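You operate a simulated robot arm through the tools that you are given. There is no shell and no other tool. Be economical: measure what you need, move in short steps, check, and stop when the job is done.

You are at the controls of a simulated robot arm. One attempt, no reset.

## Task
Lay the ribbon cable in its groove, clamp it and check it.
Fine: both clamps shut, strain relief knob tight, then the green key: its lamp must light. Keep fingers out from under the clamps.

The check looks at the end state, three seconds after you hand in, the way a careful person would. Anything else that was tipped, shoved, dropped, spilled or broken makes it a failure.

## Robot
A 6-joint arm with a two-finger gripper, fixed in place. Base frame: the origin is at the foot of the arm, x ahead of it, y to its left, z up; the work surface is at about z = 0.8. Lengths are in m, angles in rad, forces in N, time in s.
Its first joint turns from -2.897 to 2.897 rad. Payload 2.45 kg.
Tool frame: the origin (TCP) lies between the finger pads and is the grasp point; the fingertips stand 0.02 m ahead of it; z points along the fingers, y is the line along which they close. Largest opening 0.14 m; the body of the gripper starts 0.168 m behind the TCP.
Orientation is that of the tool frame in the base frame, as a unit quaternion [w, x, y, z]. With the fingers straight down and closing along the base's y, the tool's x points along the base's -x, its y along +y and its z along -z.

## Interface
- The arm moves only by the tool nudge_tool. Its argument "deltas" is a list of rows, each a list of 7 numbers: the shift along the tool's x, y, z in units of 200 mm (1.0 is 200 mm), then the turn, a rotation vector about the tool's x, y, z in units of 60 degrees (1.0 is 60 degrees), then the opening, from 0 (shut) to 1 (fully open). In form: [[x, y, z, ax, ay, az, claw], ...]. A call has 1 to 10 rows; each row is the pose to reach, as a shift and turn from the pose commanded when the call began, along the tool's axes at that moment. A call with a number of a shift or a turn outside -1 to 1 is refused whole. A row lasts 0.2 s, in which the tool goes at most 0.05 m and 0.15 rad; a call with a longer step from one row to the next is refused whole, and so is a gripper value outside its range. Where a pose cannot be reached the arm comes as near as it can. A force on the tool above 40 N (or 10 N above the force at the start of the call, whichever is more), or a blocked arm, ends the call early, and 0.2 s more pass. Each finger travels about 0.045 m/s and halts on what it meets, pressing with about 26 N; the grip force reading is that of the motor and also rises with nothing between the fingers. The clock runs only during rows and for 0.2 s after the last one: add rows that repeat a pose to give the fingers time. It gives the time, the measured TCP pose, the force on the tool (base axes), the opening and the grip force at its end, in the units of the frame above (readings bear some noise), with the torque about the TCP (base axes, N m) and any sound that the robot's microphone picked up.
- Cameras (640 x 400 px; columns grow to the right, rows downward): "scene" is fixed at [0.2211, 0.5033, 1.5478]; the picture's right is [-0.51, -0.86, 0.00], its down [-0.50, 0.30, -0.82] and it looks along [0.70, -0.42, -0.58] (base axes); focal length 321 px, centre (320, 200). "wrist" rides on the gripper at [0.078, 0.011, -0.209] in the tool frame; the picture's right is [-0.14, 0.99, 0.00], its down [-0.92, -0.13, -0.37] and it looks along [-0.37, -0.05, 0.93] (tool axes); focal length 280 px, centre (320, 200). There is no depth. A picture from a camera that has moved, and an enlarged one, comes with that camera's place and axes in the base frame and with its lens. The place of the scene camera against the robot may be out by one fixed shift of up to 0.012 m in any direction.
- get_image(camera): a new picture of that camera. The clock stands still meanwhile.
- inspect(camera, box): a new picture of the part [left, top, right, bottom] of that camera's present view, enlarged. The clock stands still meanwhile.
- close_job(): hands the job in; it is judged then, once.

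Work in short steps. Places have to be worked out from the pictures, the camera data and where the tool is seen: move nearer, look again, correct. Check each grasp and each placing, and mend what went wrong. You have 120 turns and 64 pictures in all, those below and enlarged ones among them. Open the gripper and draw the arm clear of the work before you hand the job in, unless the task says otherwise; then end with one line.

The tools are called after "Call:" as a command line: name --pt "numbers of a row" for each row, then --argument value for the rest, lists and objects as JSON in quotes. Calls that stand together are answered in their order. nudge_tool: Moves the arm, as the interface text tells. Its arguments: {"type":"object","properties":{"deltas":{"type":"array","items":{"type":"array","items":{"type":"number"}}}},"required":["deltas"]} The other tools are called the same way: get_image (camera) takes a picture; inspect (camera, box) takes an enlarged picture of a part of a camera's view; close_job () hands the job in.

At the start:

```text
t: 0.0
tool_pos: [0.8171, -0.0054, 1.1576]
tool_rot: [0.0, 0.0, 1.0, 0.0]
force: [-0.9, 0.1, -0.5]
moment: [-0.02, 0.0, -0.01]
finger_gap: 0.1402
grasp_force: 0.0
```

scene: 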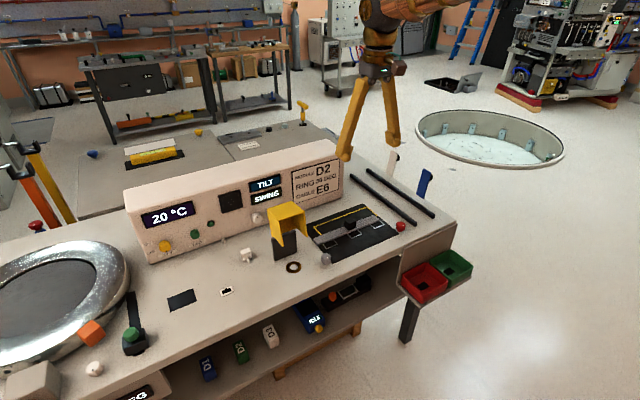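
wrist: 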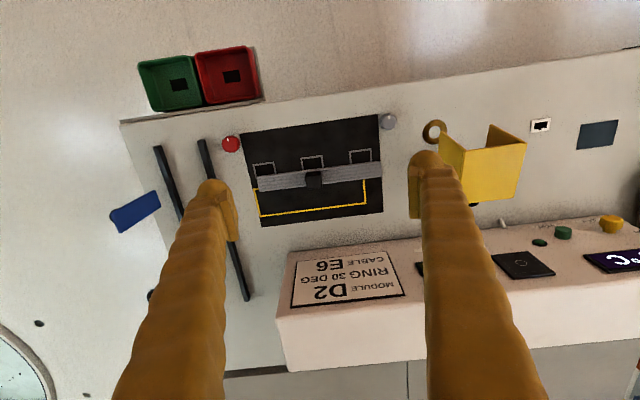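

The wrist view shows a dark plate with a gray ribbon and yellow markings; I'll enlarge both views to understand the parts.

Call:
inspect --camera "wrist" --box '[200, 80, 460, 240]'

Call:
inspect --camera "scene" --box '[260, 140, 460, 270]'

Call:
inspect --camera "scene" --box '[60, 160, 360, 360]'

```text
2.46 times, centred on (330, 160) of wrist
camera zoom: at [0.7405, 0.0055, 1.3671], right [0.14, 0.99, 0.0], down [0.92, -0.13, 0.37], along [0.37, -0.05, -0.93], focal length 690 px, centre (295, 298)
```

zoom: 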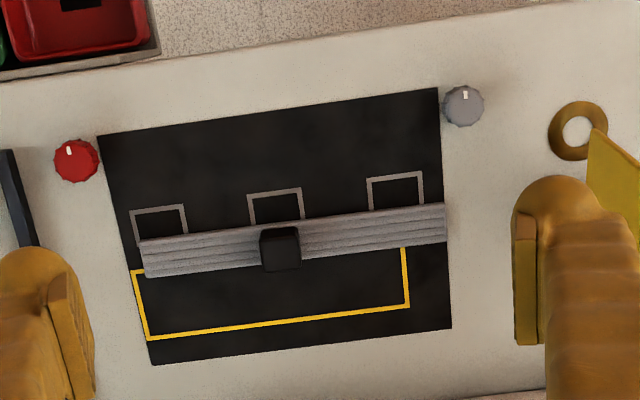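

```text
3.08 times, centred on (360, 205) of scene
camera zoom: at [0.2211, 0.5033, 1.5478], right [-0.51, -0.86, 0.0], down [-0.5, 0.3, -0.82], along [0.7, -0.42, -0.58], focal length 989 px, centre (197, 185)
```

zoom: 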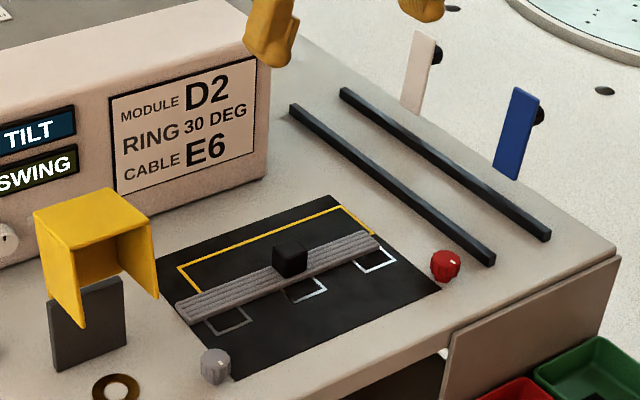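

```text
2.00 times, centred on (210, 260) of scene
camera zoom: at [0.2211, 0.5033, 1.5478], right [-0.51, -0.86, 0.0], down [-0.5, 0.3, -0.82], along [0.7, -0.42, -0.58], focal length 643 px, centre (540, 80)
```

zoom: 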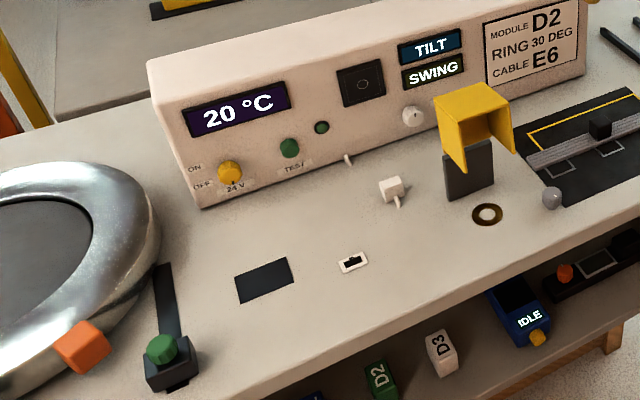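

The plate sits around (0.91, -0.03). I lower the camera for a closer look at the fixture.

Call:
nudge_tool --pt "0.05 -0.05 0.2 0 0 0 1" --pt "0.1 -0.1 0.4 0 0 0 1" --pt "0.15 -0.12 0.6 0 0 0 1" --pt "0.15 -0.12 0.7 0 0 0 1"

Call:
get_image --camera "wrist"

Call:
inspect --camera "scene" --box '[300, 190, 420, 270]'

```text
t: 1.0
tool_pos: [0.7882, -0.0313, 1.0193]
tool_rot: [0.0, 0.0, 1.0, 0.0]
force: [-0.5, 0.4, 0.2]
moment: [-0.05, 0.0, 0.01]
finger_gap: 0.1401
grasp_force: 0.0
```

```text
58 pictures are left
camera wrist: at [0.7107, -0.0194, 1.2271], right [0.14, 0.99, 0.0], down [0.92, -0.13, 0.37], along [0.37, -0.05, -0.93], focal length 280 px, centre (320, 200)
```

wrist: 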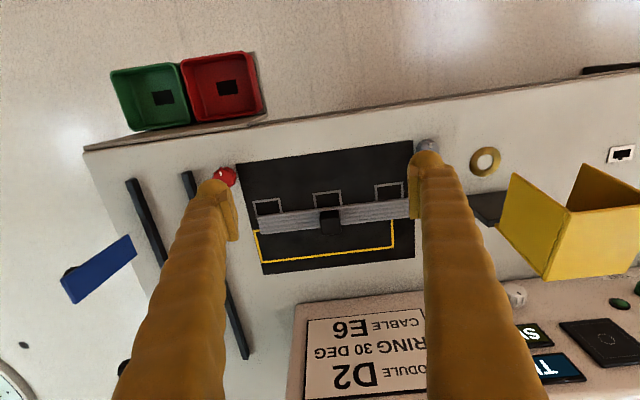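

```text
5.00 times, centred on (360, 230) of scene
camera zoom: at [0.2211, 0.5033, 1.5478], right [-0.51, -0.86, 0.0], down [-0.5, 0.3, -0.82], along [0.7, -0.42, -0.58], focal length 1606 px, centre (120, 50)
```

zoom: 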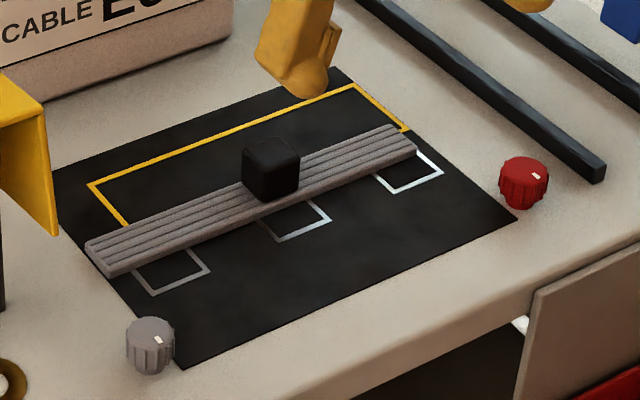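

The pieces are still ambiguous: a grey strip with a black block, two long rails, a blue and a white paddle. I move the camera toward the rails for a close look.

Call:
nudge_tool --pt "0.0 -0.25 0 0 0 0 1" --pt "0.0 -0.5 0 0 0 0 1" --pt "0.0 -0.75 0 0 0 0 1" --pt "0.0 -0.95 0 0 0 0 1"

Call:
get_image --camera "wrist"

Call:
inspect --camera "scene" --box '[330, 140, 450, 220]'

```text
t: 2.0
tool_pos: [0.7872, -0.2198, 1.0184]
tool_rot: [0.0, 0.0, 1.0, 0.001]
force: [-0.5, 0.7, 0.4]
moment: [0.03, 0.02, 0.0]
finger_gap: 0.1401
grasp_force: 0.0
```

```text
56 pictures are left
camera wrist: at [0.7111, -0.2088, 1.2268], right [0.14, 0.99, 0.0], down [0.92, -0.13, 0.37], along [0.36, -0.05, -0.93], focal length 280 px, centre (320, 200)
```

wrist: 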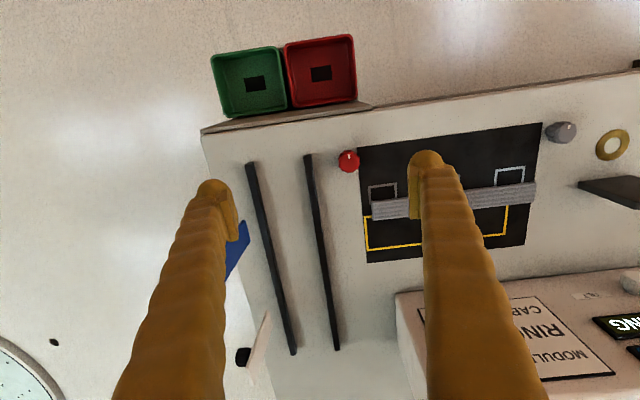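

```text
5.00 times, centred on (390, 180) of scene
camera zoom: at [0.2211, 0.5033, 1.5478], right [-0.51, -0.86, 0.0], down [-0.5, 0.3, -0.82], along [0.7, -0.42, -0.58], focal length 1606 px, centre (-30, 300)
```

zoom: 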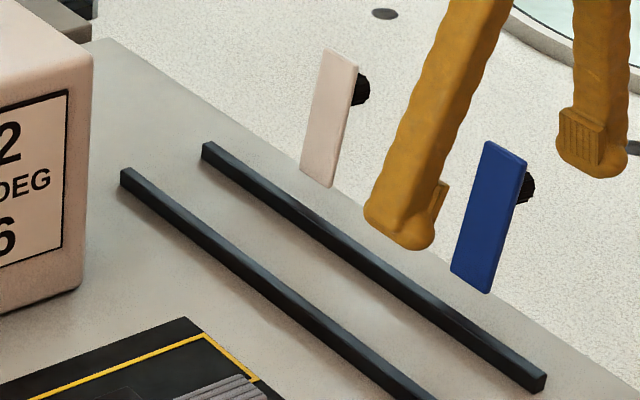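

Rails and folding flaps are visible on the right; before committing I check the left end and the shelf for other candidates.

Call:
inspect --camera "scene" --box '[0, 110, 140, 400]'

Call:
inspect --camera "scene" --box '[180, 260, 380, 390]'

Call:
inspect --camera "scene" --box '[130, 190, 310, 310]'

```text
1.38 times, centred on (70, 255) of scene
camera zoom: at [0.2211, 0.5033, 1.5478], right [-0.51, -0.86, 0.0], down [-0.5, 0.3, -0.82], along [0.7, -0.42, -0.58], focal length 443 px, centre (665, 124)
```

zoom: 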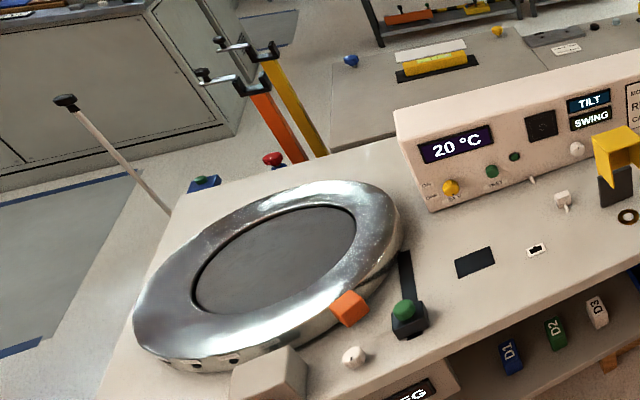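

```text
3.08 times, centred on (280, 325) of scene
camera zoom: at [0.2211, 0.5033, 1.5478], right [-0.51, -0.86, 0.0], down [-0.5, 0.3, -0.82], along [0.7, -0.42, -0.58], focal length 989 px, centre (443, -185)
```

zoom: 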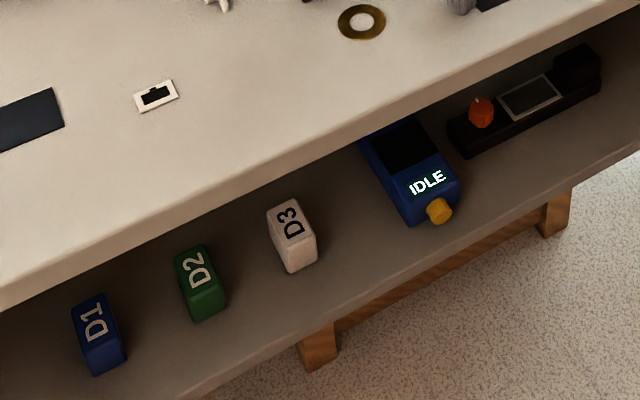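

```text
3.33 times, centred on (220, 250) of scene
camera zoom: at [0.2211, 0.5033, 1.5478], right [-0.51, -0.86, 0.0], down [-0.5, 0.3, -0.82], along [0.7, -0.42, -0.58], focal length 1071 px, centre (653, 33)
```

zoom: 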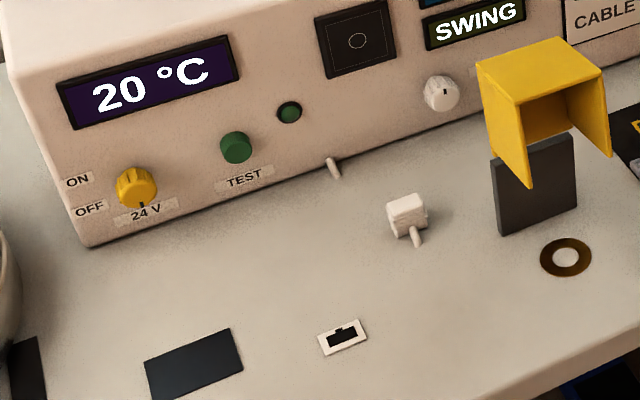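

The console has the TEST key with a lamp and a 24 V switch. Now a closer look straight over the mat, with fingertips still well above everything (z≈0.89).

Call:
nudge_tool --pt "-0.05 0.25 0.1 0 0 0 1" --pt "-0.1 0.48 0.2 0 0 0 1" --pt "-0.15 0.7 0.3 0 0 0 1" --pt "-0.2 0.92 0.4 0 0 0 1" --pt "-0.22 0.95 0.52 0 0 0 1"

Call:
get_image --camera "wrist"

Call:
inspect --camera "scene" --box '[380, 130, 460, 230]'

```text
refused: row 1 steps farther than a row can; nothing moved
```

```text
51 pictures are left
camera wrist: at [0.7111, -0.2088, 1.2268], right [0.14, 0.99, 0.0], down [0.92, -0.13, 0.37], along [0.36, -0.05, -0.93], focal length 280 px, centre (320, 200)
```

wrist: 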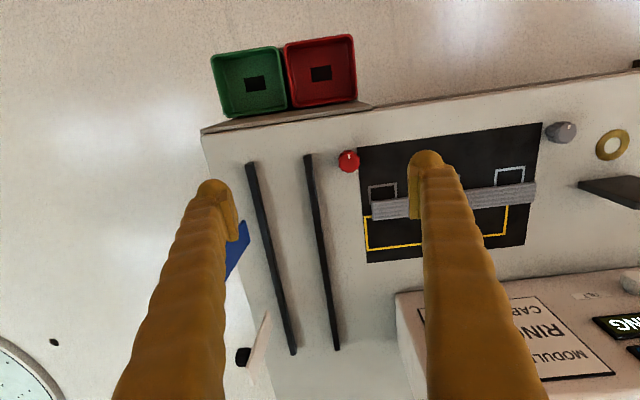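

```text
4.00 times, centred on (420, 180) of scene
camera zoom: at [0.2211, 0.5033, 1.5478], right [-0.51, -0.86, 0.0], down [-0.5, 0.3, -0.82], along [0.7, -0.42, -0.58], focal length 1285 px, centre (-80, 280)
```

zoom: 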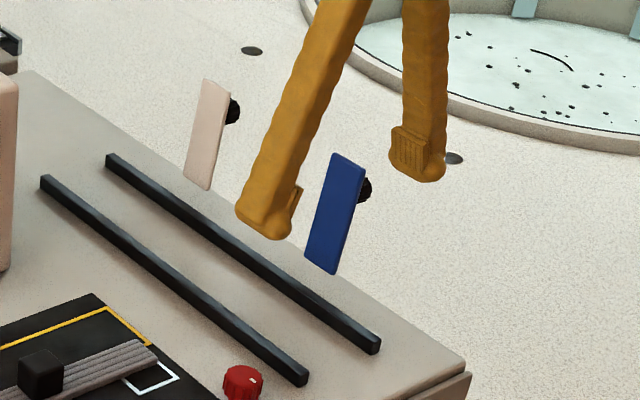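

The move was refused for step length. I redo it with shorter steps to get a close look at the mat and knobs.

Call:
nudge_tool --pt "-0.04 0.2 0.08 0 0 0 1" --pt "-0.08 0.4 0.16 0 0 0 1" --pt "-0.12 0.6 0.24 0 0 0 1" --pt "-0.16 0.8 0.32 0 0 0 1" --pt "-0.18 0.95 0.4 0 0 0 1" --pt "-0.18 0.95 0.5 0 0 0 1"

Call:
get_image --camera "wrist"

```text
t: 3.4
tool_pos: [0.8246, -0.0289, 0.9199]
tool_rot: [0.0, -0.001, 1.0, 0.0]
force: [-0.4, 0.2, 0.3]
moment: [0.02, -0.01, -0.01]
finger_gap: 0.1402
grasp_force: 0.1
```

```text
49 pictures are left
camera wrist: at [0.7472, -0.0175, 1.1272], right [0.14, 0.99, 0.0], down [0.92, -0.13, 0.37], along [0.37, -0.05, -0.93], focal length 280 px, centre (320, 200)
```

wrist: 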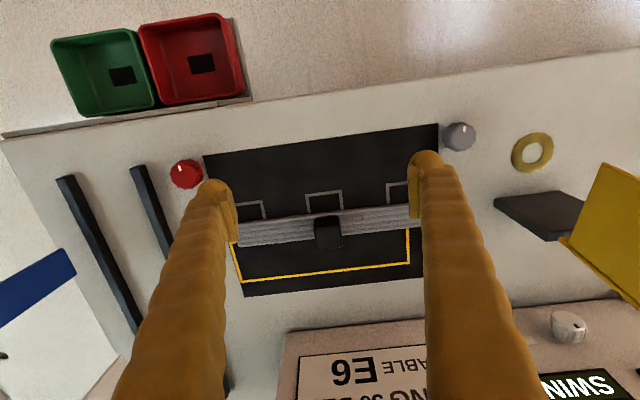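

The black block looks to be at about (0.905, -0.028). I enlarge this view to see the mat and knob details.

Call:
inspect --camera "wrist" --box '[150, 110, 480, 310]'

```text
1.94 times, centred on (315, 210) of wrist
camera zoom: at [0.7472, -0.0175, 1.1272], right [0.14, 0.99, 0.0], down [0.92, -0.13, 0.37], along [0.37, -0.05, -0.93], focal length 544 px, centre (330, 181)
```

zoom: 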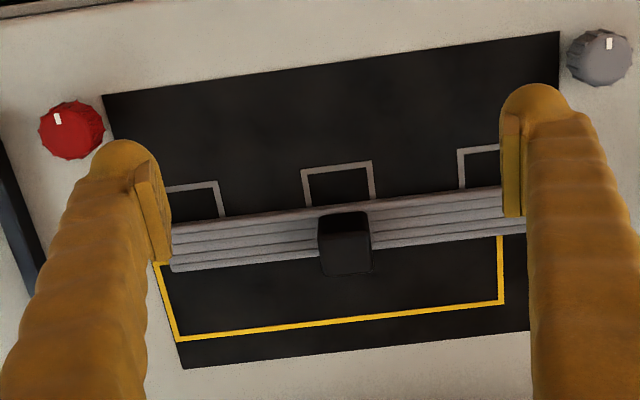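

The mat itself shows no groove; the rails with the two paddles remain the likely groove and clamps. I move over there for a closer look at the paddles and the red knob.

Call:
nudge_tool --pt "0 -0.2 -0.1 0 0 0 1" --pt "0 -0.4 -0.2 0 0 0 1" --pt "0 -0.6 -0.2 0 0 0 1" --pt "0 -0.8 -0.2 0 0 0 1" --pt "0 -1.0 -0.2 0 0 0 1"

Call:
nudge_tool --pt "0 -0.2 0 0 0 0 1" --pt "0 -0.4 0 0 0 0 1" --pt "0 -0.6 0 0 0 0 1"

Call:
get_image --camera "wrist"

```text
t: 4.6
tool_pos: [0.8233, -0.2298, 0.9574]
tool_rot: [0.0, 0.0, 1.0, -0.001]
force: [0.1, -0.1, -0.1]
moment: [0.0, -0.01, 0.0]
finger_gap: 0.1399
grasp_force: 0.0
```

```text
t: 5.4
tool_pos: [0.8225, -0.3485, 0.959]
tool_rot: [-0.001, 0.0, 1.0, 0.0]
force: [0.2, 0.2, 0.4]
moment: [0.01, -0.03, 0.01]
finger_gap: 0.1399
grasp_force: 0.1
```

```text
47 pictures are left
camera wrist: at [0.7457, -0.3391, 1.1675], right [0.14, 0.99, 0.0], down [0.92, -0.13, 0.37], along [0.37, -0.05, -0.93], focal length 280 px, centre (320, 200)
```

wrist: 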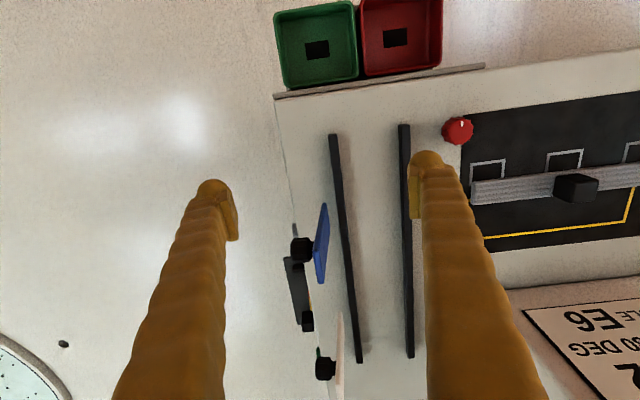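

Something dark hangs at the table's side below the paddles; enlarging.

Call:
inspect --camera "wrist" --box '[240, 180, 420, 400]'

Call:
inspect --camera "wrist" --box '[380, 90, 520, 180]'

```text
1.82 times, centred on (330, 290) of wrist
camera zoom: at [0.7457, -0.3391, 1.1675], right [0.14, 0.99, 0.0], down [0.92, -0.13, 0.37], along [0.37, -0.05, -0.93], focal length 510 px, centre (302, 36)
```

zoom: 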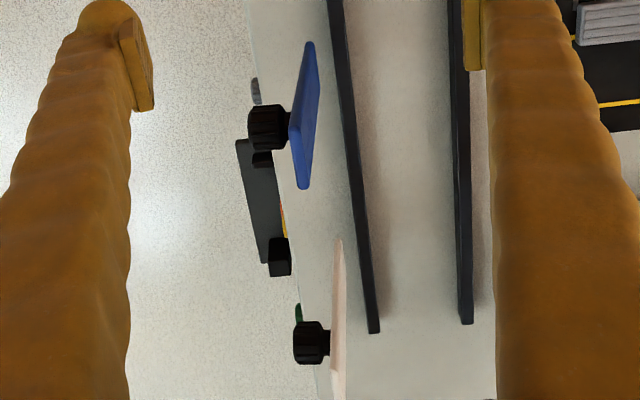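

```text
4.44 times, centred on (450, 135) of wrist
camera zoom: at [0.7457, -0.3391, 1.1675], right [0.14, 0.99, 0.0], down [0.92, -0.13, 0.37], along [0.37, -0.05, -0.93], focal length 1246 px, centre (-258, 489)
```

zoom: 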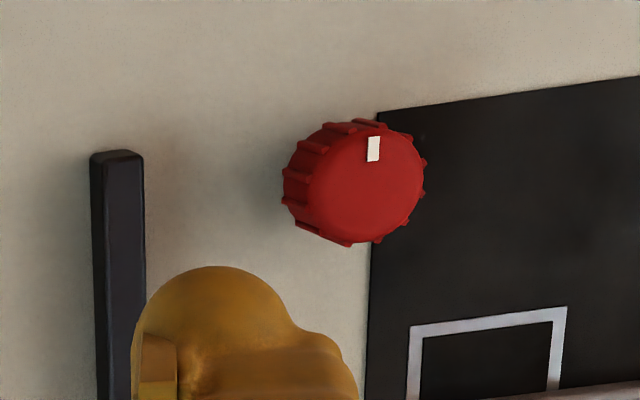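

The table's right-hand side face (y ≈ -0.4) carries more hardware: a grey part, a black bar, something green. I need to look at that side face, so I move outward and turn the camera toward it.

Call:
nudge_tool --pt "0.1 -0.2 -0.05 0 0 0 1" --pt "0.2 -0.4 -0.1 0 0 0 1" --pt "0.3 -0.6 -0.1 0 0 0 1" --pt "0.35 -0.8 -0.1 0 0 0 1" --pt "0.35 -1.0 -0.1 0 0 0 1"

Call:
nudge_tool --pt "0 -0.1 0 -0.035 -0.085 -0.097 1" --pt "0 -0.2 0 -0.07 -0.17 -0.194 1" --pt "0 -0.3 0 -0.105 -0.255 -0.291 1" --pt "0 -0.3 0 -0.14 -0.34 -0.388 1" --pt "0 -0.3 0 -0.175 -0.425 -0.485 1" --pt "0 -0.3 0 -0.21 -0.51 -0.582 1" --pt "0 -0.3 0 -0.245 -0.595 -0.679 1" --pt "0 -0.3 0 -0.262 -0.632 -0.72 1"

Call:
get_image --camera "wrist"

```text
t: 6.6
tool_pos: [0.7546, -0.5493, 0.979]
tool_rot: [0.0, 0.0, 1.0, 0.0]
force: [-0.1, 0.0, 0.0]
moment: [-0.01, -0.01, -0.01]
finger_gap: 0.1397
grasp_force: 0.0
```

```text
t: 8.4
tool_pos: [0.7537, -0.6093, 0.9781]
tool_rot: [0.317, -0.361, 0.867, 0.131]
force: [-0.4, 0.0, 0.8]
moment: [-0.05, 0.01, -0.02]
finger_gap: 0.1399
grasp_force: 0.1
```

```text
44 pictures are left
camera wrist: at [0.6099, -0.7393, 1.0878], right [-0.63, 0.77, 0.09], down [0.42, 0.24, 0.88], along [0.66, 0.59, -0.48], focal length 280 px, centre (320, 200)
```

wrist: 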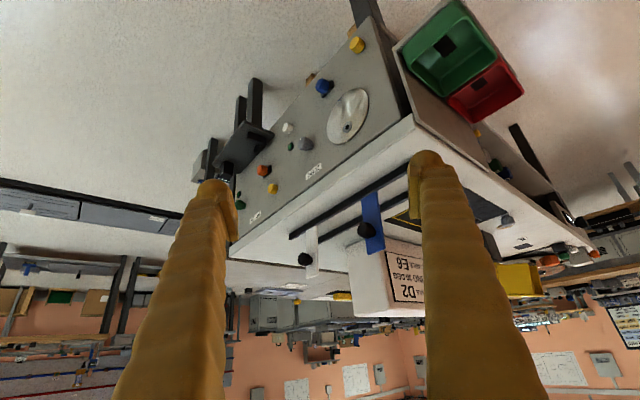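

The picture is upside down, but it shows a whole side panel with coloured buttons and black brackets. Enlarging it.

Call:
inspect --camera "wrist" --box '[180, 20, 430, 290]'

Call:
inspect --camera "wrist" --box '[190, 70, 330, 230]'

```text
1.48 times, centred on (305, 155) of wrist
camera zoom: at [0.6099, -0.7393, 1.0878], right [-0.63, 0.77, 0.09], down [0.42, 0.24, 0.88], along [0.66, 0.59, -0.48], focal length 415 px, centre (342, 267)
```

zoom: 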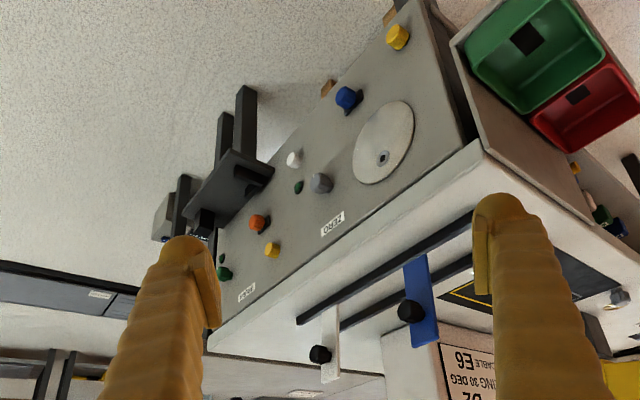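

```text
2.50 times, centred on (260, 150) of wrist
camera zoom: at [0.6099, -0.7393, 1.0878], right [-0.63, 0.77, 0.09], down [0.42, 0.24, 0.88], along [0.66, 0.59, -0.48], focal length 701 px, centre (470, 325)
```

zoom: 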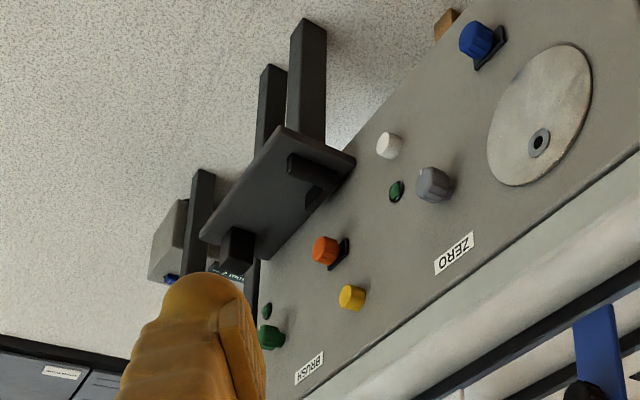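

The side panel is labelled ZERO and BRUSH, so it is a different station. I enlarge the paddles to understand how they are hinged.

Call:
inspect --camera "wrist" --box '[280, 170, 420, 290]'

```text
3.33 times, centred on (350, 230) of wrist
camera zoom: at [0.6099, -0.7393, 1.0878], right [-0.63, 0.77, 0.09], down [0.42, 0.24, 0.88], along [0.66, 0.59, -0.48], focal length 935 px, centre (220, 100)
```

zoom: 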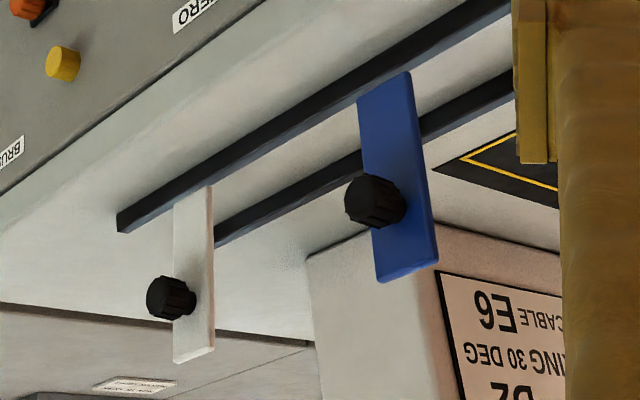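

Now it's clear: the blue and white paddles hinge at about z≈0.835 just outside the outer rail and fold inward over the channel between the rails; so that is the groove with its clamps (x≈0.90 and 1.075). I turn the tool back to pointing down.

Call:
nudge_tool --pt "0 0 0 0.035 0.085 0.097 1" --pt "0 0 0 0.07 0.17 0.194 1" --pt "0 0 0 0.105 0.255 0.291 1" --pt "0 0 0 0.14 0.34 0.388 1" --pt "0 0 0 0.175 0.425 0.485 1" --pt "0 0 0 0.21 0.51 0.582 1" --pt "0 0 0 0.245 0.595 0.679 1" --pt "0 0 0 0.262 0.632 0.72 1"

Call:
nudge_tool --pt "0 0.2 -0.15 0 0 0 1" --pt "0 0.4 -0.3 0 0 0 1" --pt "-0.1 0.6 -0.35 0 0 0 1" --pt "-0.2 0.8 -0.35 0 0 0 1" --pt "-0.3 1.0 -0.35 0 0 0 1"

```text
t: 10.2
tool_pos: [0.7532, -0.6095, 0.9776]
tool_rot: [-0.001, 0.001, 1.0, 0.001]
force: [-0.4, 0.1, 0.2]
moment: [-0.01, 0.02, 0.01]
finger_gap: 0.1403
grasp_force: 0.1
```

```text
t: 11.4
tool_pos: [0.812, -0.4097, 1.0488]
tool_rot: [-0.002, 0.0, 1.0, 0.0]
force: [0.7, -0.7, -0.2]
moment: [-0.02, 0.03, -0.01]
finger_gap: 0.14
grasp_force: 0.0
```

I test how far forward the arm reaches with the tool straight down, above the groove's middle.

Call:
nudge_tool --pt "-0.18 0.13 0 0 0 0 1" --pt "-0.36 0.26 0 0 0 0 1" --pt "-0.54 0.39 0 0 0 0 1" --pt "-0.72 0.52 0 0 0 0 1" --pt "-0.89 0.63 0 0 0 0 1"

Call:
get_image --camera "wrist"

```text
t: 12.6
tool_pos: [0.9939, -0.2832, 1.0476]
tool_rot: [0.0, 0.0, 1.0, 0.0]
force: [-0.5, -0.3, 0.7]
moment: [0.01, -0.06, -0.03]
finger_gap: 0.14
grasp_force: 0.1
```

```text
40 pictures are left
camera wrist: at [0.9149, -0.2723, 1.2568], right [0.14, 0.99, 0.0], down [0.92, -0.13, 0.37], along [0.37, -0.05, -0.93], focal length 280 px, centre (320, 200)
```

wrist: 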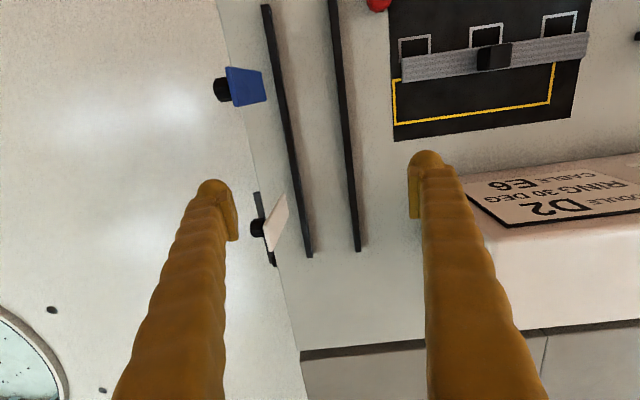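

Reach is fine at height 1.05. Clamps sit at x≈0.90 and 1.089, so ribbon centre should go to (0.995, -0.2845). I test the reach lower down, staying above the rails.

Call:
nudge_tool --pt "0 0 0.2 0 0 0 0.8" --pt "0 0 0.4 0 0 0 0.6" --pt "0 0 0.6 0 0 0 0.5" --pt "0 0 0.8 0 0 0 0.5" --pt "0 0 0.9 0 0 0 0.5"

```text
t: 13.8
tool_pos: [0.9908, -0.2828, 0.8676]
tool_rot: [0.001, 0.0, 1.0, 0.0]
force: [-0.2, 0.4, -0.1]
moment: [0.01, -0.01, -0.04]
finger_gap: 0.0701
grasp_force: 0.1
```

Reach is no problem with the tool straight down. I go back up and over to the black block on the ribbon.

Call:
nudge_tool --pt "0 0 -0.24 0 0 0 0.5" --pt "0 0 -0.48 0 0 0 0.5" --pt "0 0.2 -0.48 0 0 0 0.5" --pt "0.1 0.4 -0.48 0 0 0 0.5" --pt "0.2 0.6 -0.48 0 0 0 0.5" --pt "0.3 0.8 -0.48 0 0 0 0.5" --pt "0.42 1.0 -0.48 0 0 0 0.5"

Call:
nudge_tool --pt "0 0.2 0 0 0 0 0.5" --pt "0 0.275 0 0 0 0 0.5" --pt "0 0.275 0.2 0 0 0 0.5"

Call:
get_image --camera "wrist"

```text
t: 15.4
tool_pos: [0.9077, -0.0818, 0.9637]
tool_rot: [0.0, 0.0, 1.0, 0.0]
force: [0.2, 0.3, -0.2]
moment: [0.01, 0.05, 0.02]
finger_gap: 0.0705
grasp_force: 0.0
```

```text
t: 16.2
tool_pos: [0.906, -0.0287, 0.9253]
tool_rot: [0.0, 0.0, 1.0, 0.0]
force: [0.1, -1.5, 0.6]
moment: [0.0, 0.03, 0.0]
finger_gap: 0.0699
grasp_force: 0.1
```

```text
39 pictures are left
camera wrist: at [0.8295, -0.0175, 1.1332], right [0.14, 0.99, 0.0], down [0.92, -0.13, 0.37], along [0.37, -0.05, -0.93], focal length 280 px, centre (320, 200)
```

wrist: 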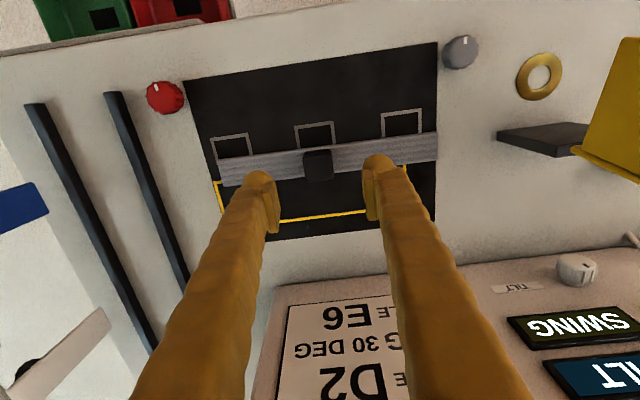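

Block at about (0.908, -0.030), right under the tool. I descend to z≈0.84, tips just over the ribbon, and close gently.

Call:
nudge_tool --pt "0 0 0.2 0 0 0 0.5" --pt "0 0 0.36 0 0 0 0.5" --pt "0 0 0.42 0 0 0 0.5" --pt "0 0 0.42 0 0 0 0.3" --pt "0 0 0.42 0 0 0 0.1" --pt "0 0 0.42 0 0 0 0.1" --pt "0 0 0.42 0 0 0 0.1"

Call:
inspect --camera "scene" --box '[300, 190, 420, 270]'

```text
t: 17.8
tool_pos: [0.908, -0.0289, 0.8404]
tool_rot: [-0.001, 0.0, 1.0, -0.001]
force: [-0.2, 0.5, 0.4]
moment: [0.01, 0.02, -0.02]
finger_gap: 0.0311
grasp_force: 26.1
```

```text
5.00 times, centred on (360, 230) of scene
camera zoom: at [0.2211, 0.5033, 1.5478], right [-0.51, -0.86, 0.0], down [-0.5, 0.3, -0.82], along [0.7, -0.42, -0.58], focal length 1606 px, centre (120, 50)
```

zoom: 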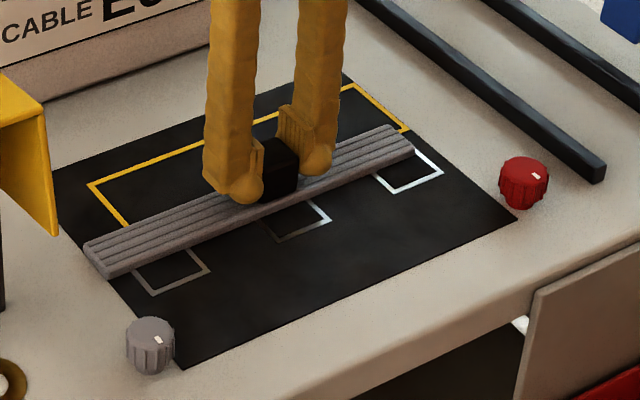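

Gripped, gap 0.031 on the block. I lift slowly a few centimetres to see whether the ribbon comes along.

Call:
nudge_tool --pt "0 0 -0.05 0 0 0 0.1" --pt "0 0 -0.15 0 0 0 0.1" --pt "0 0 -0.3 0 0 0 0.1" --pt "0 0 -0.5 0 0 0 0.1"

Call:
inspect --camera "scene" --box '[270, 150, 430, 270]'

Call:
get_image --camera "wrist"

```text
t: 18.8
tool_pos: [0.9069, -0.0272, 0.9396]
tool_rot: [0.0, 0.0, 1.0, 0.0]
force: [0.5, -0.1, -1.3]
moment: [-0.02, 0.01, 0.0]
finger_gap: 0.014
grasp_force: 0.1
```

```text
3.33 times, centred on (350, 210) of scene
camera zoom: at [0.2211, 0.5033, 1.5478], right [-0.51, -0.86, 0.0], down [-0.5, 0.3, -0.82], along [0.7, -0.42, -0.58], focal length 1071 px, centre (220, 167)
```

zoom: 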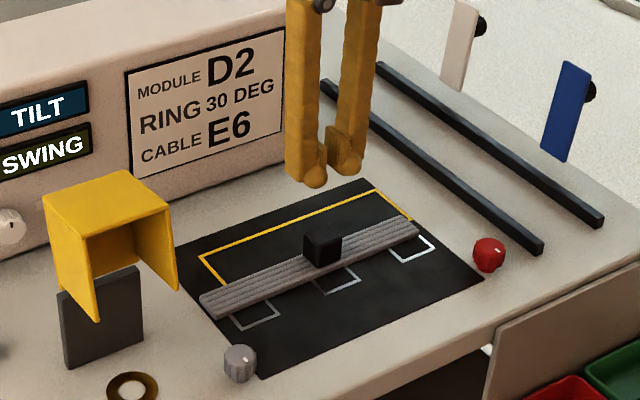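

```text
36 pictures are left
camera wrist: at [0.8304, -0.0171, 1.149], right [0.14, 0.99, 0.0], down [0.92, -0.13, 0.37], along [0.36, -0.05, -0.93], focal length 280 px, centre (320, 200)
```

wrist: 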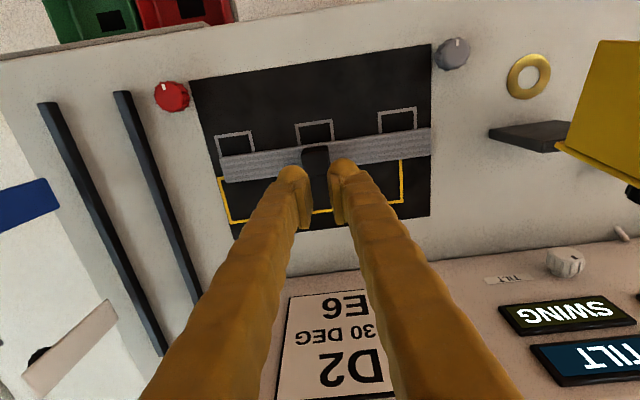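

The block slipped out—grip was too shallow (the ribbon stayed where it was). I open, go lower until the tips nearly touch the ribbon, and grip again.

Call:
nudge_tool --pt "0 0 0 0 0 0 0.45" --pt "0 0 0 0 0 0 0.45" --pt "0 0 0.2 0 0 0 0.45" --pt "0 0 0.4 0 0 0 0.45" --pt "0 0 0.5 0 0 0 0.45" --pt "0 0 0.53 0 0 0 0.45"

Call:
nudge_tool --pt "0 0 0.01 0 0 0 0.45" --pt "0 0 0.02 0 0 0 0.45" --pt "0 0 0.03 0 0 0 0.45"

Call:
inspect --camera "scene" --box '[310, 190, 400, 250]'

```text
t: 20.2
tool_pos: [0.9066, -0.0299, 0.8352]
tool_rot: [0.0, -0.001, 1.0, 0.0]
force: [-0.3, -0.1, 0.2]
moment: [0.0, 0.04, 0.02]
finger_gap: 0.063
grasp_force: 0.0
```

```text
t: 21.0
tool_pos: [0.9074, -0.0279, 0.8282]
tool_rot: [0.001, 0.0, 1.0, 0.0]
force: [-2.2, -0.5, 9.9]
moment: [0.0, 0.09, 0.01]
finger_gap: 0.0631
grasp_force: 0.0
```

```text
6.67 times, centred on (355, 220) of scene
camera zoom: at [0.2211, 0.5033, 1.5478], right [-0.51, -0.86, 0.0], down [-0.5, 0.3, -0.82], along [0.7, -0.42, -0.58], focal length 2142 px, centre (87, 67)
```

zoom: 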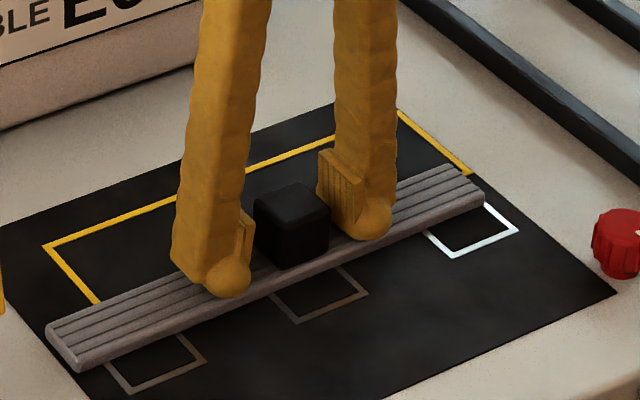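

Tips touch the ribbon at TCP z≈0.828. I back off 2 mm and grip there, then lift slowly.

Call:
nudge_tool --pt "0 0 -0.015 0 0 0 0.45" --pt "0 0 -0.015 0 0 0 0.25" --pt "0 0 -0.015 0 0 0 0" --pt "0 0 -0.015 0 0 0 0" --pt "0 0 -0.015 0 0 0 0" --pt "0 0 -0.015 0 0 0 0" --pt "0 0 -0.015 0 0 0 0"

Call:
nudge_tool --pt "0 0 -0.01 0 0 0 0" --pt "0 0 -0.03 0 0 0 0" --pt "0 0 -0.05 0 0 0 0" --pt "0 0 -0.07 0 0 0 0" --pt "0 0 -0.1 0 0 0 0"

Call:
inspect --camera "scene" --box '[310, 190, 400, 250]'

```text
t: 22.6
tool_pos: [0.907, -0.028, 0.831]
tool_rot: [-0.001, 0.0, 1.0, 0.001]
force: [-0.8, 0.0, 0.3]
moment: [-0.01, -0.01, 0.03]
finger_gap: 0.0309
grasp_force: 25.9
```

```text
t: 23.8
tool_pos: [0.9079, -0.0272, 0.8511]
tool_rot: [-0.001, -0.001, 1.0, 0.0]
force: [-0.8, 0.4, -0.7]
moment: [0.02, 0.03, -0.04]
finger_gap: 0.0309
grasp_force: 25.3
```

```text
6.67 times, centred on (355, 220) of scene
camera zoom: at [0.2211, 0.5033, 1.5478], right [-0.51, -0.86, 0.0], down [-0.5, 0.3, -0.82], along [0.7, -0.42, -0.58], focal length 2142 px, centre (87, 67)
```

zoom: 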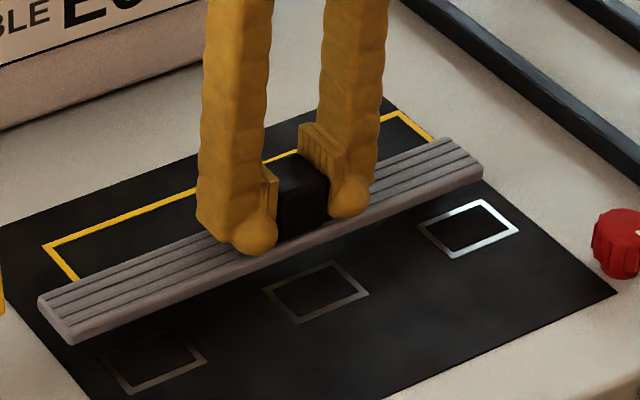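

The ribbon lifts cleanly and is stiff. I raise it above the clamp tops.

Call:
nudge_tool --pt "0 0 -0.1 0 0 0 0" --pt "0 0 -0.22 0 0 0 0" --pt "0 0 -0.34 0 0 0 0" --pt "0 0 -0.46 0 0 0 0" --pt "0 0 -0.58 0 0 0 0" --pt "0 0 -0.7 0 0 0 0" --pt "0 0 -0.82 0 0 0 0" --pt "0 0 -0.95 0 0 0 0"

Call:
nudge_tool --pt "0 -0.04 0 0 0 0.08 0" --pt "0 -0.1 0 0 0 0.16 0" --pt "0 -0.2 0 0 0 0.24 0" --pt "0 -0.3 0 0 0 0.32 0" --pt "0 -0.4 0 0 0 0.4 0" --pt "0 -0.5 0 0 0 0.48 0" --pt "0 -0.6 0 0 0 0.56 0" --pt "0 -0.65 0 0 0 0.64 0" --pt "0 -0.65 0 0 0 0.72 0" --pt "0 -0.65 0 0 0 0.75 0"

```text
t: 25.6
tool_pos: [0.9067, -0.0277, 1.0407]
tool_rot: [0.0, 0.001, 1.0, 0.0]
force: [-0.1, -0.4, -1.6]
moment: [-0.01, 0.01, -0.01]
finger_gap: 0.0311
grasp_force: 26.0
```

```text
t: 27.8
tool_pos: [0.9081, -0.1576, 1.0415]
tool_rot: [0.0, 0.383, 0.924, -0.001]
force: [-0.4, 0.0, -1.2]
moment: [-0.01, 0.02, -0.01]
finger_gap: 0.0308
grasp_force: 26.2
```

Halfway turned, grip holding. I complete the 90° turn in place.

Call:
nudge_tool --pt "0 0 0 0 0 0.08 0" --pt "0 0 0 0 0 0.16 0" --pt "0 0 0 0 0 0.24 0" --pt "0 0 0 0 0 0.32 0" --pt "0 0 0 0 0 0.4 0" --pt "0 0 0 0 0 0.48 0" --pt "0 0 0 0 0 0.56 0" --pt "0 0 0 0 0 0.64 0" --pt "0 0 0 0 0 0.72 0" --pt "0 0 0 0 0 0.75 0"

Call:
nudge_tool --pt "-0.12 0.08 0 0 0 0 0" --pt "-0.24 0.16 0 0 0 0 0" --pt "-0.36 0.24 0 0 0 0 0" --pt "-0.48 0.34 0 0 0 0 0" --pt "-0.6 0.43 0 0 0 0 0" --pt "-0.635 0.43 0 0 0 0 0"

Call:
get_image --camera "wrist"

Call:
inspect --camera "scene" --box '[310, 80, 470, 220]'

```text
t: 30.0
tool_pos: [0.9075, -0.1593, 1.0415]
tool_rot: [0.0, 0.708, 0.706, 0.0]
force: [0.5, 0.3, 0.0]
moment: [0.02, -0.05, 0.01]
finger_gap: 0.0307
grasp_force: 25.9
```

```text
t: 31.4
tool_pos: [0.9937, -0.2865, 1.0409]
tool_rot: [0.001, 0.707, 0.707, 0.0]
force: [-0.7, 0.0, -0.5]
moment: [0.02, 0.0, -0.01]
finger_gap: 0.0307
grasp_force: 26.5
```

```text
33 pictures are left
camera wrist: at [1.0055, -0.2084, 1.2502], right [0.99, -0.14, 0.0], down [-0.13, -0.92, 0.37], along [-0.05, -0.37, -0.93], focal length 280 px, centre (320, 200)
```

wrist: 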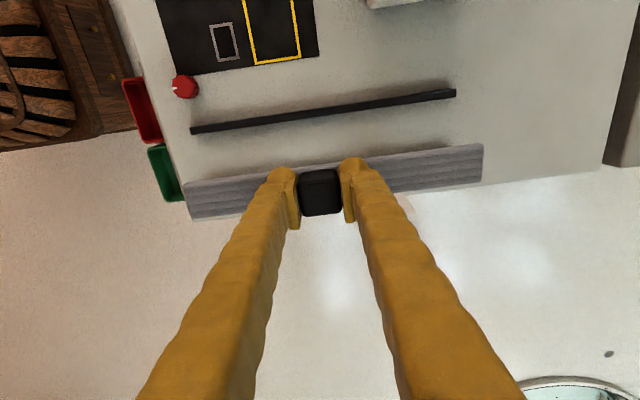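

```text
2.86 times, centred on (390, 150) of scene
camera zoom: at [0.2211, 0.5033, 1.5478], right [-0.51, -0.86, 0.0], down [-0.5, 0.3, -0.82], along [0.7, -0.42, -0.58], focal length 918 px, centre (120, 343)
```

zoom: 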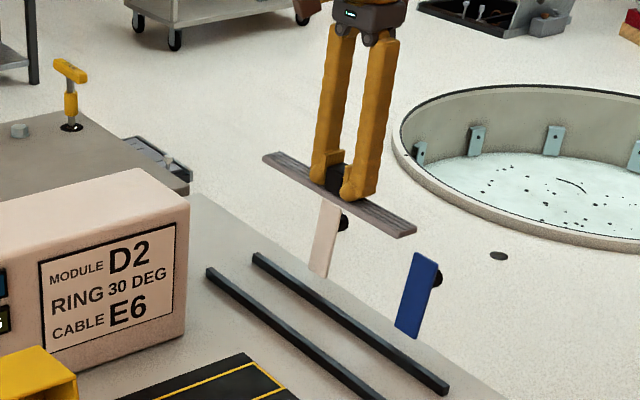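

Ribbon aligned with the rails and clear of the paddles. I lower it to about 2.5 cm above the seat.

Call:
nudge_tool --pt "0.01 0.005 0.12 0 0 0 0" --pt "0.01 0.005 0.25 0 0 0 0" --pt "0.01 0.005 0.38 0 0 0 0" --pt "0.01 0.005 0.5 0 0 0 0" --pt "0.01 0.005 0.62 0 0 0 0" --pt "0.01 0.005 0.74 0 0 0 0" --pt "0.01 0.005 0.86 0 0 0 0" --pt "0.01 0.005 0.91 0 0 0 0"

Call:
get_image --camera "wrist"

Call:
inspect --camera "scene" --box '[330, 130, 450, 220]'

```text
t: 33.2
tool_pos: [0.9945, -0.2842, 0.86]
tool_rot: [0.0, 0.707, 0.707, 0.001]
force: [0.2, 1.2, -1.6]
moment: [0.01, -0.03, 0.0]
finger_gap: 0.0307
grasp_force: 26.2
```

```text
31 pictures are left
camera wrist: at [1.0067, -0.2053, 1.068], right [0.99, -0.14, 0.0], down [-0.13, -0.92, 0.37], along [-0.05, -0.36, -0.93], focal length 280 px, centre (320, 200)
```

wrist: 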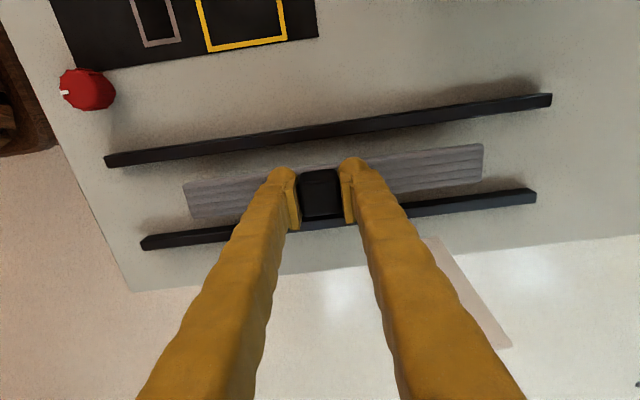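

```text
4.44 times, centred on (390, 175) of scene
camera zoom: at [0.2211, 0.5033, 1.5478], right [-0.51, -0.86, 0.0], down [-0.5, 0.3, -0.82], along [0.7, -0.42, -0.58], focal length 1428 px, centre (9, 311)
```

zoom: 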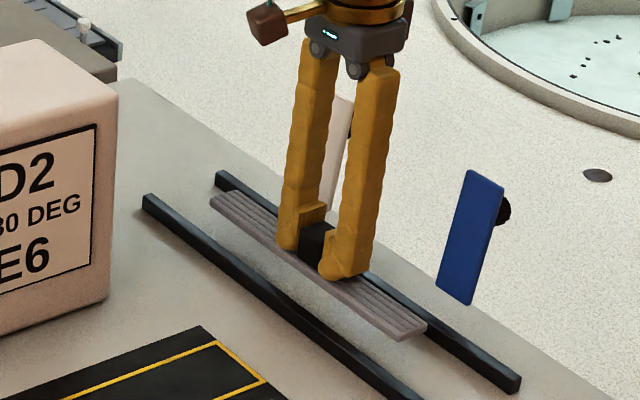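

Ribbon spans x≈0.879–1.133; I shift it 1 cm nearer to centre it under the clamps and lower to the table.

Call:
nudge_tool --pt "0 -0.05 0 0 0 0 0" --pt "0 -0.05 0.04 0 0 0 0" --pt "0 -0.05 0.08 0 0 0 0" --pt "0 -0.05 0.11 0 0 0 0" --pt "0 -0.05 0.13 0 0 0 0" --pt "0 -0.05 0.14 0 0 0 0"

Call:
get_image --camera "wrist"

```text
t: 34.6
tool_pos: [0.9839, -0.2834, 0.8323]
tool_rot: [0.0, 0.707, 0.707, 0.0]
force: [-0.4, -0.6, 0.4]
moment: [0.03, -0.08, -0.01]
finger_gap: 0.0309
grasp_force: 25.7
```

```text
29 pictures are left
camera wrist: at [0.9967, -0.2053, 1.0404], right [0.99, -0.14, 0.0], down [-0.13, -0.92, 0.37], along [-0.05, -0.37, -0.93], focal length 280 px, centre (320, 200)
```

wrist: 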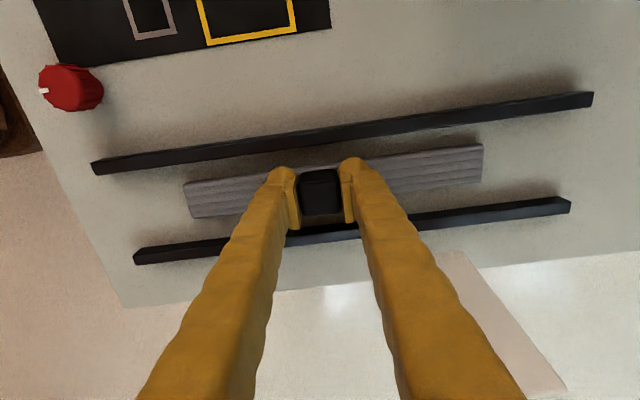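

It lies in the groove between the rails. I lower the last millimetre, open the fingers along the ribbon and withdraw upward.

Call:
nudge_tool --pt "0 0 0.005 0 0 0 0" --pt "0 0 0.005 0 0 0 0.25" --pt "0 0 0.005 0 0 0 0.45" --pt "0 0 0.005 0 0 0 0.45" --pt "0 0 0.005 0 0 0 0.45" --pt "0 0 -0.1 0 0 0 0.45" --pt "0 0 -0.3 0 0 0 0.45" --pt "0 0 -0.5 0 0 0 0.45" --pt "0 0 -0.7 0 0 0 0.45" --pt "0 0 -0.9 0 0 0 0.45"

Call:
get_image --camera "wrist"

Call:
inspect --camera "scene" --box '[330, 130, 450, 220]'

```text
t: 36.8
tool_pos: [0.9854, -0.2835, 1.0107]
tool_rot: [0.0, 0.707, 0.708, 0.0]
force: [-1.2, 1.0, -0.6]
moment: [-0.02, 0.01, -0.03]
finger_gap: 0.0629
grasp_force: 0.0
```

```text
28 pictures are left
camera wrist: at [0.9965, -0.2055, 1.219], right [0.99, -0.14, 0.0], down [-0.13, -0.92, 0.37], along [-0.05, -0.36, -0.93], focal length 280 px, centre (320, 200)
```

wrist: 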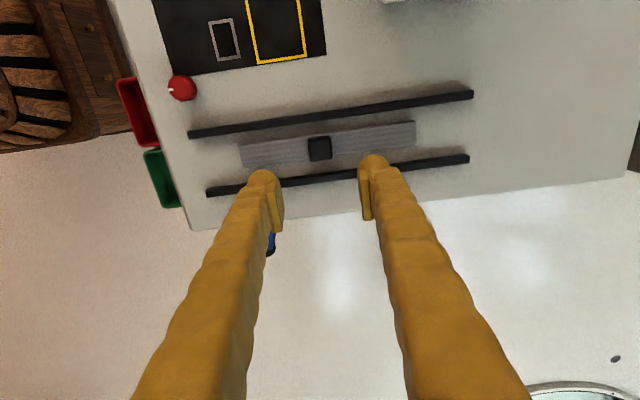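

```text
4.44 times, centred on (390, 175) of scene
camera zoom: at [0.2211, 0.5033, 1.5478], right [-0.51, -0.86, 0.0], down [-0.5, 0.3, -0.82], along [0.7, -0.42, -0.58], focal length 1428 px, centre (9, 311)
```

zoom: 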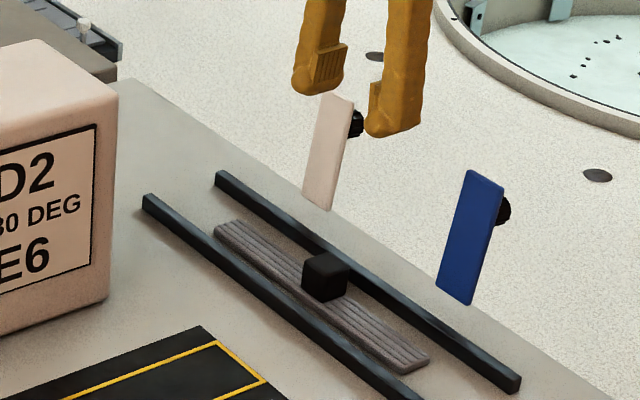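

Ribbon sits nicely between the rails. Next the blue clamp: I close the fingers, go outside the paddle at x≈0.902, y≈-0.42, with tips level with its upper end.

Call:
nudge_tool --pt "-0.15 -0.1 0 0 0 0 0.3" --pt "-0.3 -0.2 0 0 0 0 0.1" --pt "-0.45 -0.3 0 0 0 0 0" --pt "-0.6 -0.4 0 0 0 0 0" --pt "-0.7 -0.415 0 0 0 0 0" --pt "-0.7 -0.415 0 0 0 0 0" --pt "-0.7 -0.415 0.15 0 0 0 0" --pt "-0.7 -0.415 0.29 0 0 0 0"

Call:
get_image --camera "wrist"

Call:
inspect --camera "scene" --box '[370, 120, 470, 220]'

```text
t: 38.6
tool_pos: [0.9011, -0.4237, 0.9529]
tool_rot: [0.001, 0.707, 0.707, -0.001]
force: [-0.6, 0.2, 0.9]
moment: [-0.04, -0.02, -0.01]
finger_gap: 0.0
grasp_force: 26.3
```

```text
26 pictures are left
camera wrist: at [0.9127, -0.3454, 1.1624], right [0.99, -0.14, 0.0], down [-0.13, -0.92, 0.37], along [-0.05, -0.37, -0.93], focal length 280 px, centre (320, 200)
```

wrist: 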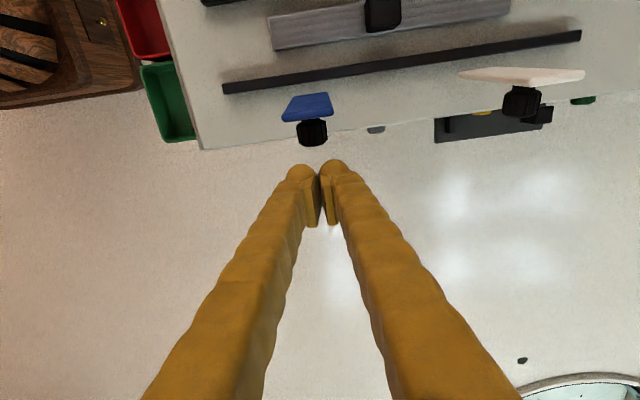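

```text
4.00 times, centred on (420, 170) of scene
camera zoom: at [0.2211, 0.5033, 1.5478], right [-0.51, -0.86, 0.0], down [-0.5, 0.3, -0.82], along [0.7, -0.42, -0.58], focal length 1285 px, centre (-80, 320)
```

zoom: 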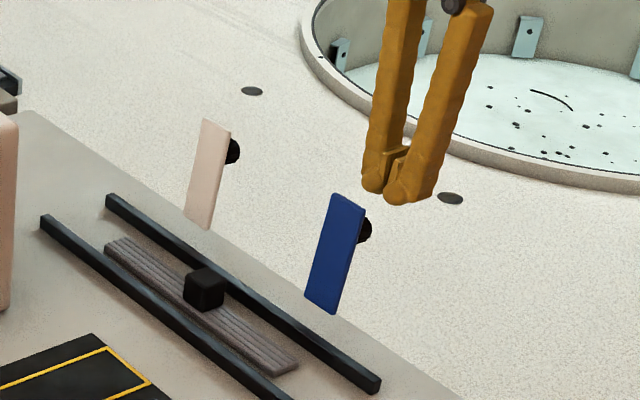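

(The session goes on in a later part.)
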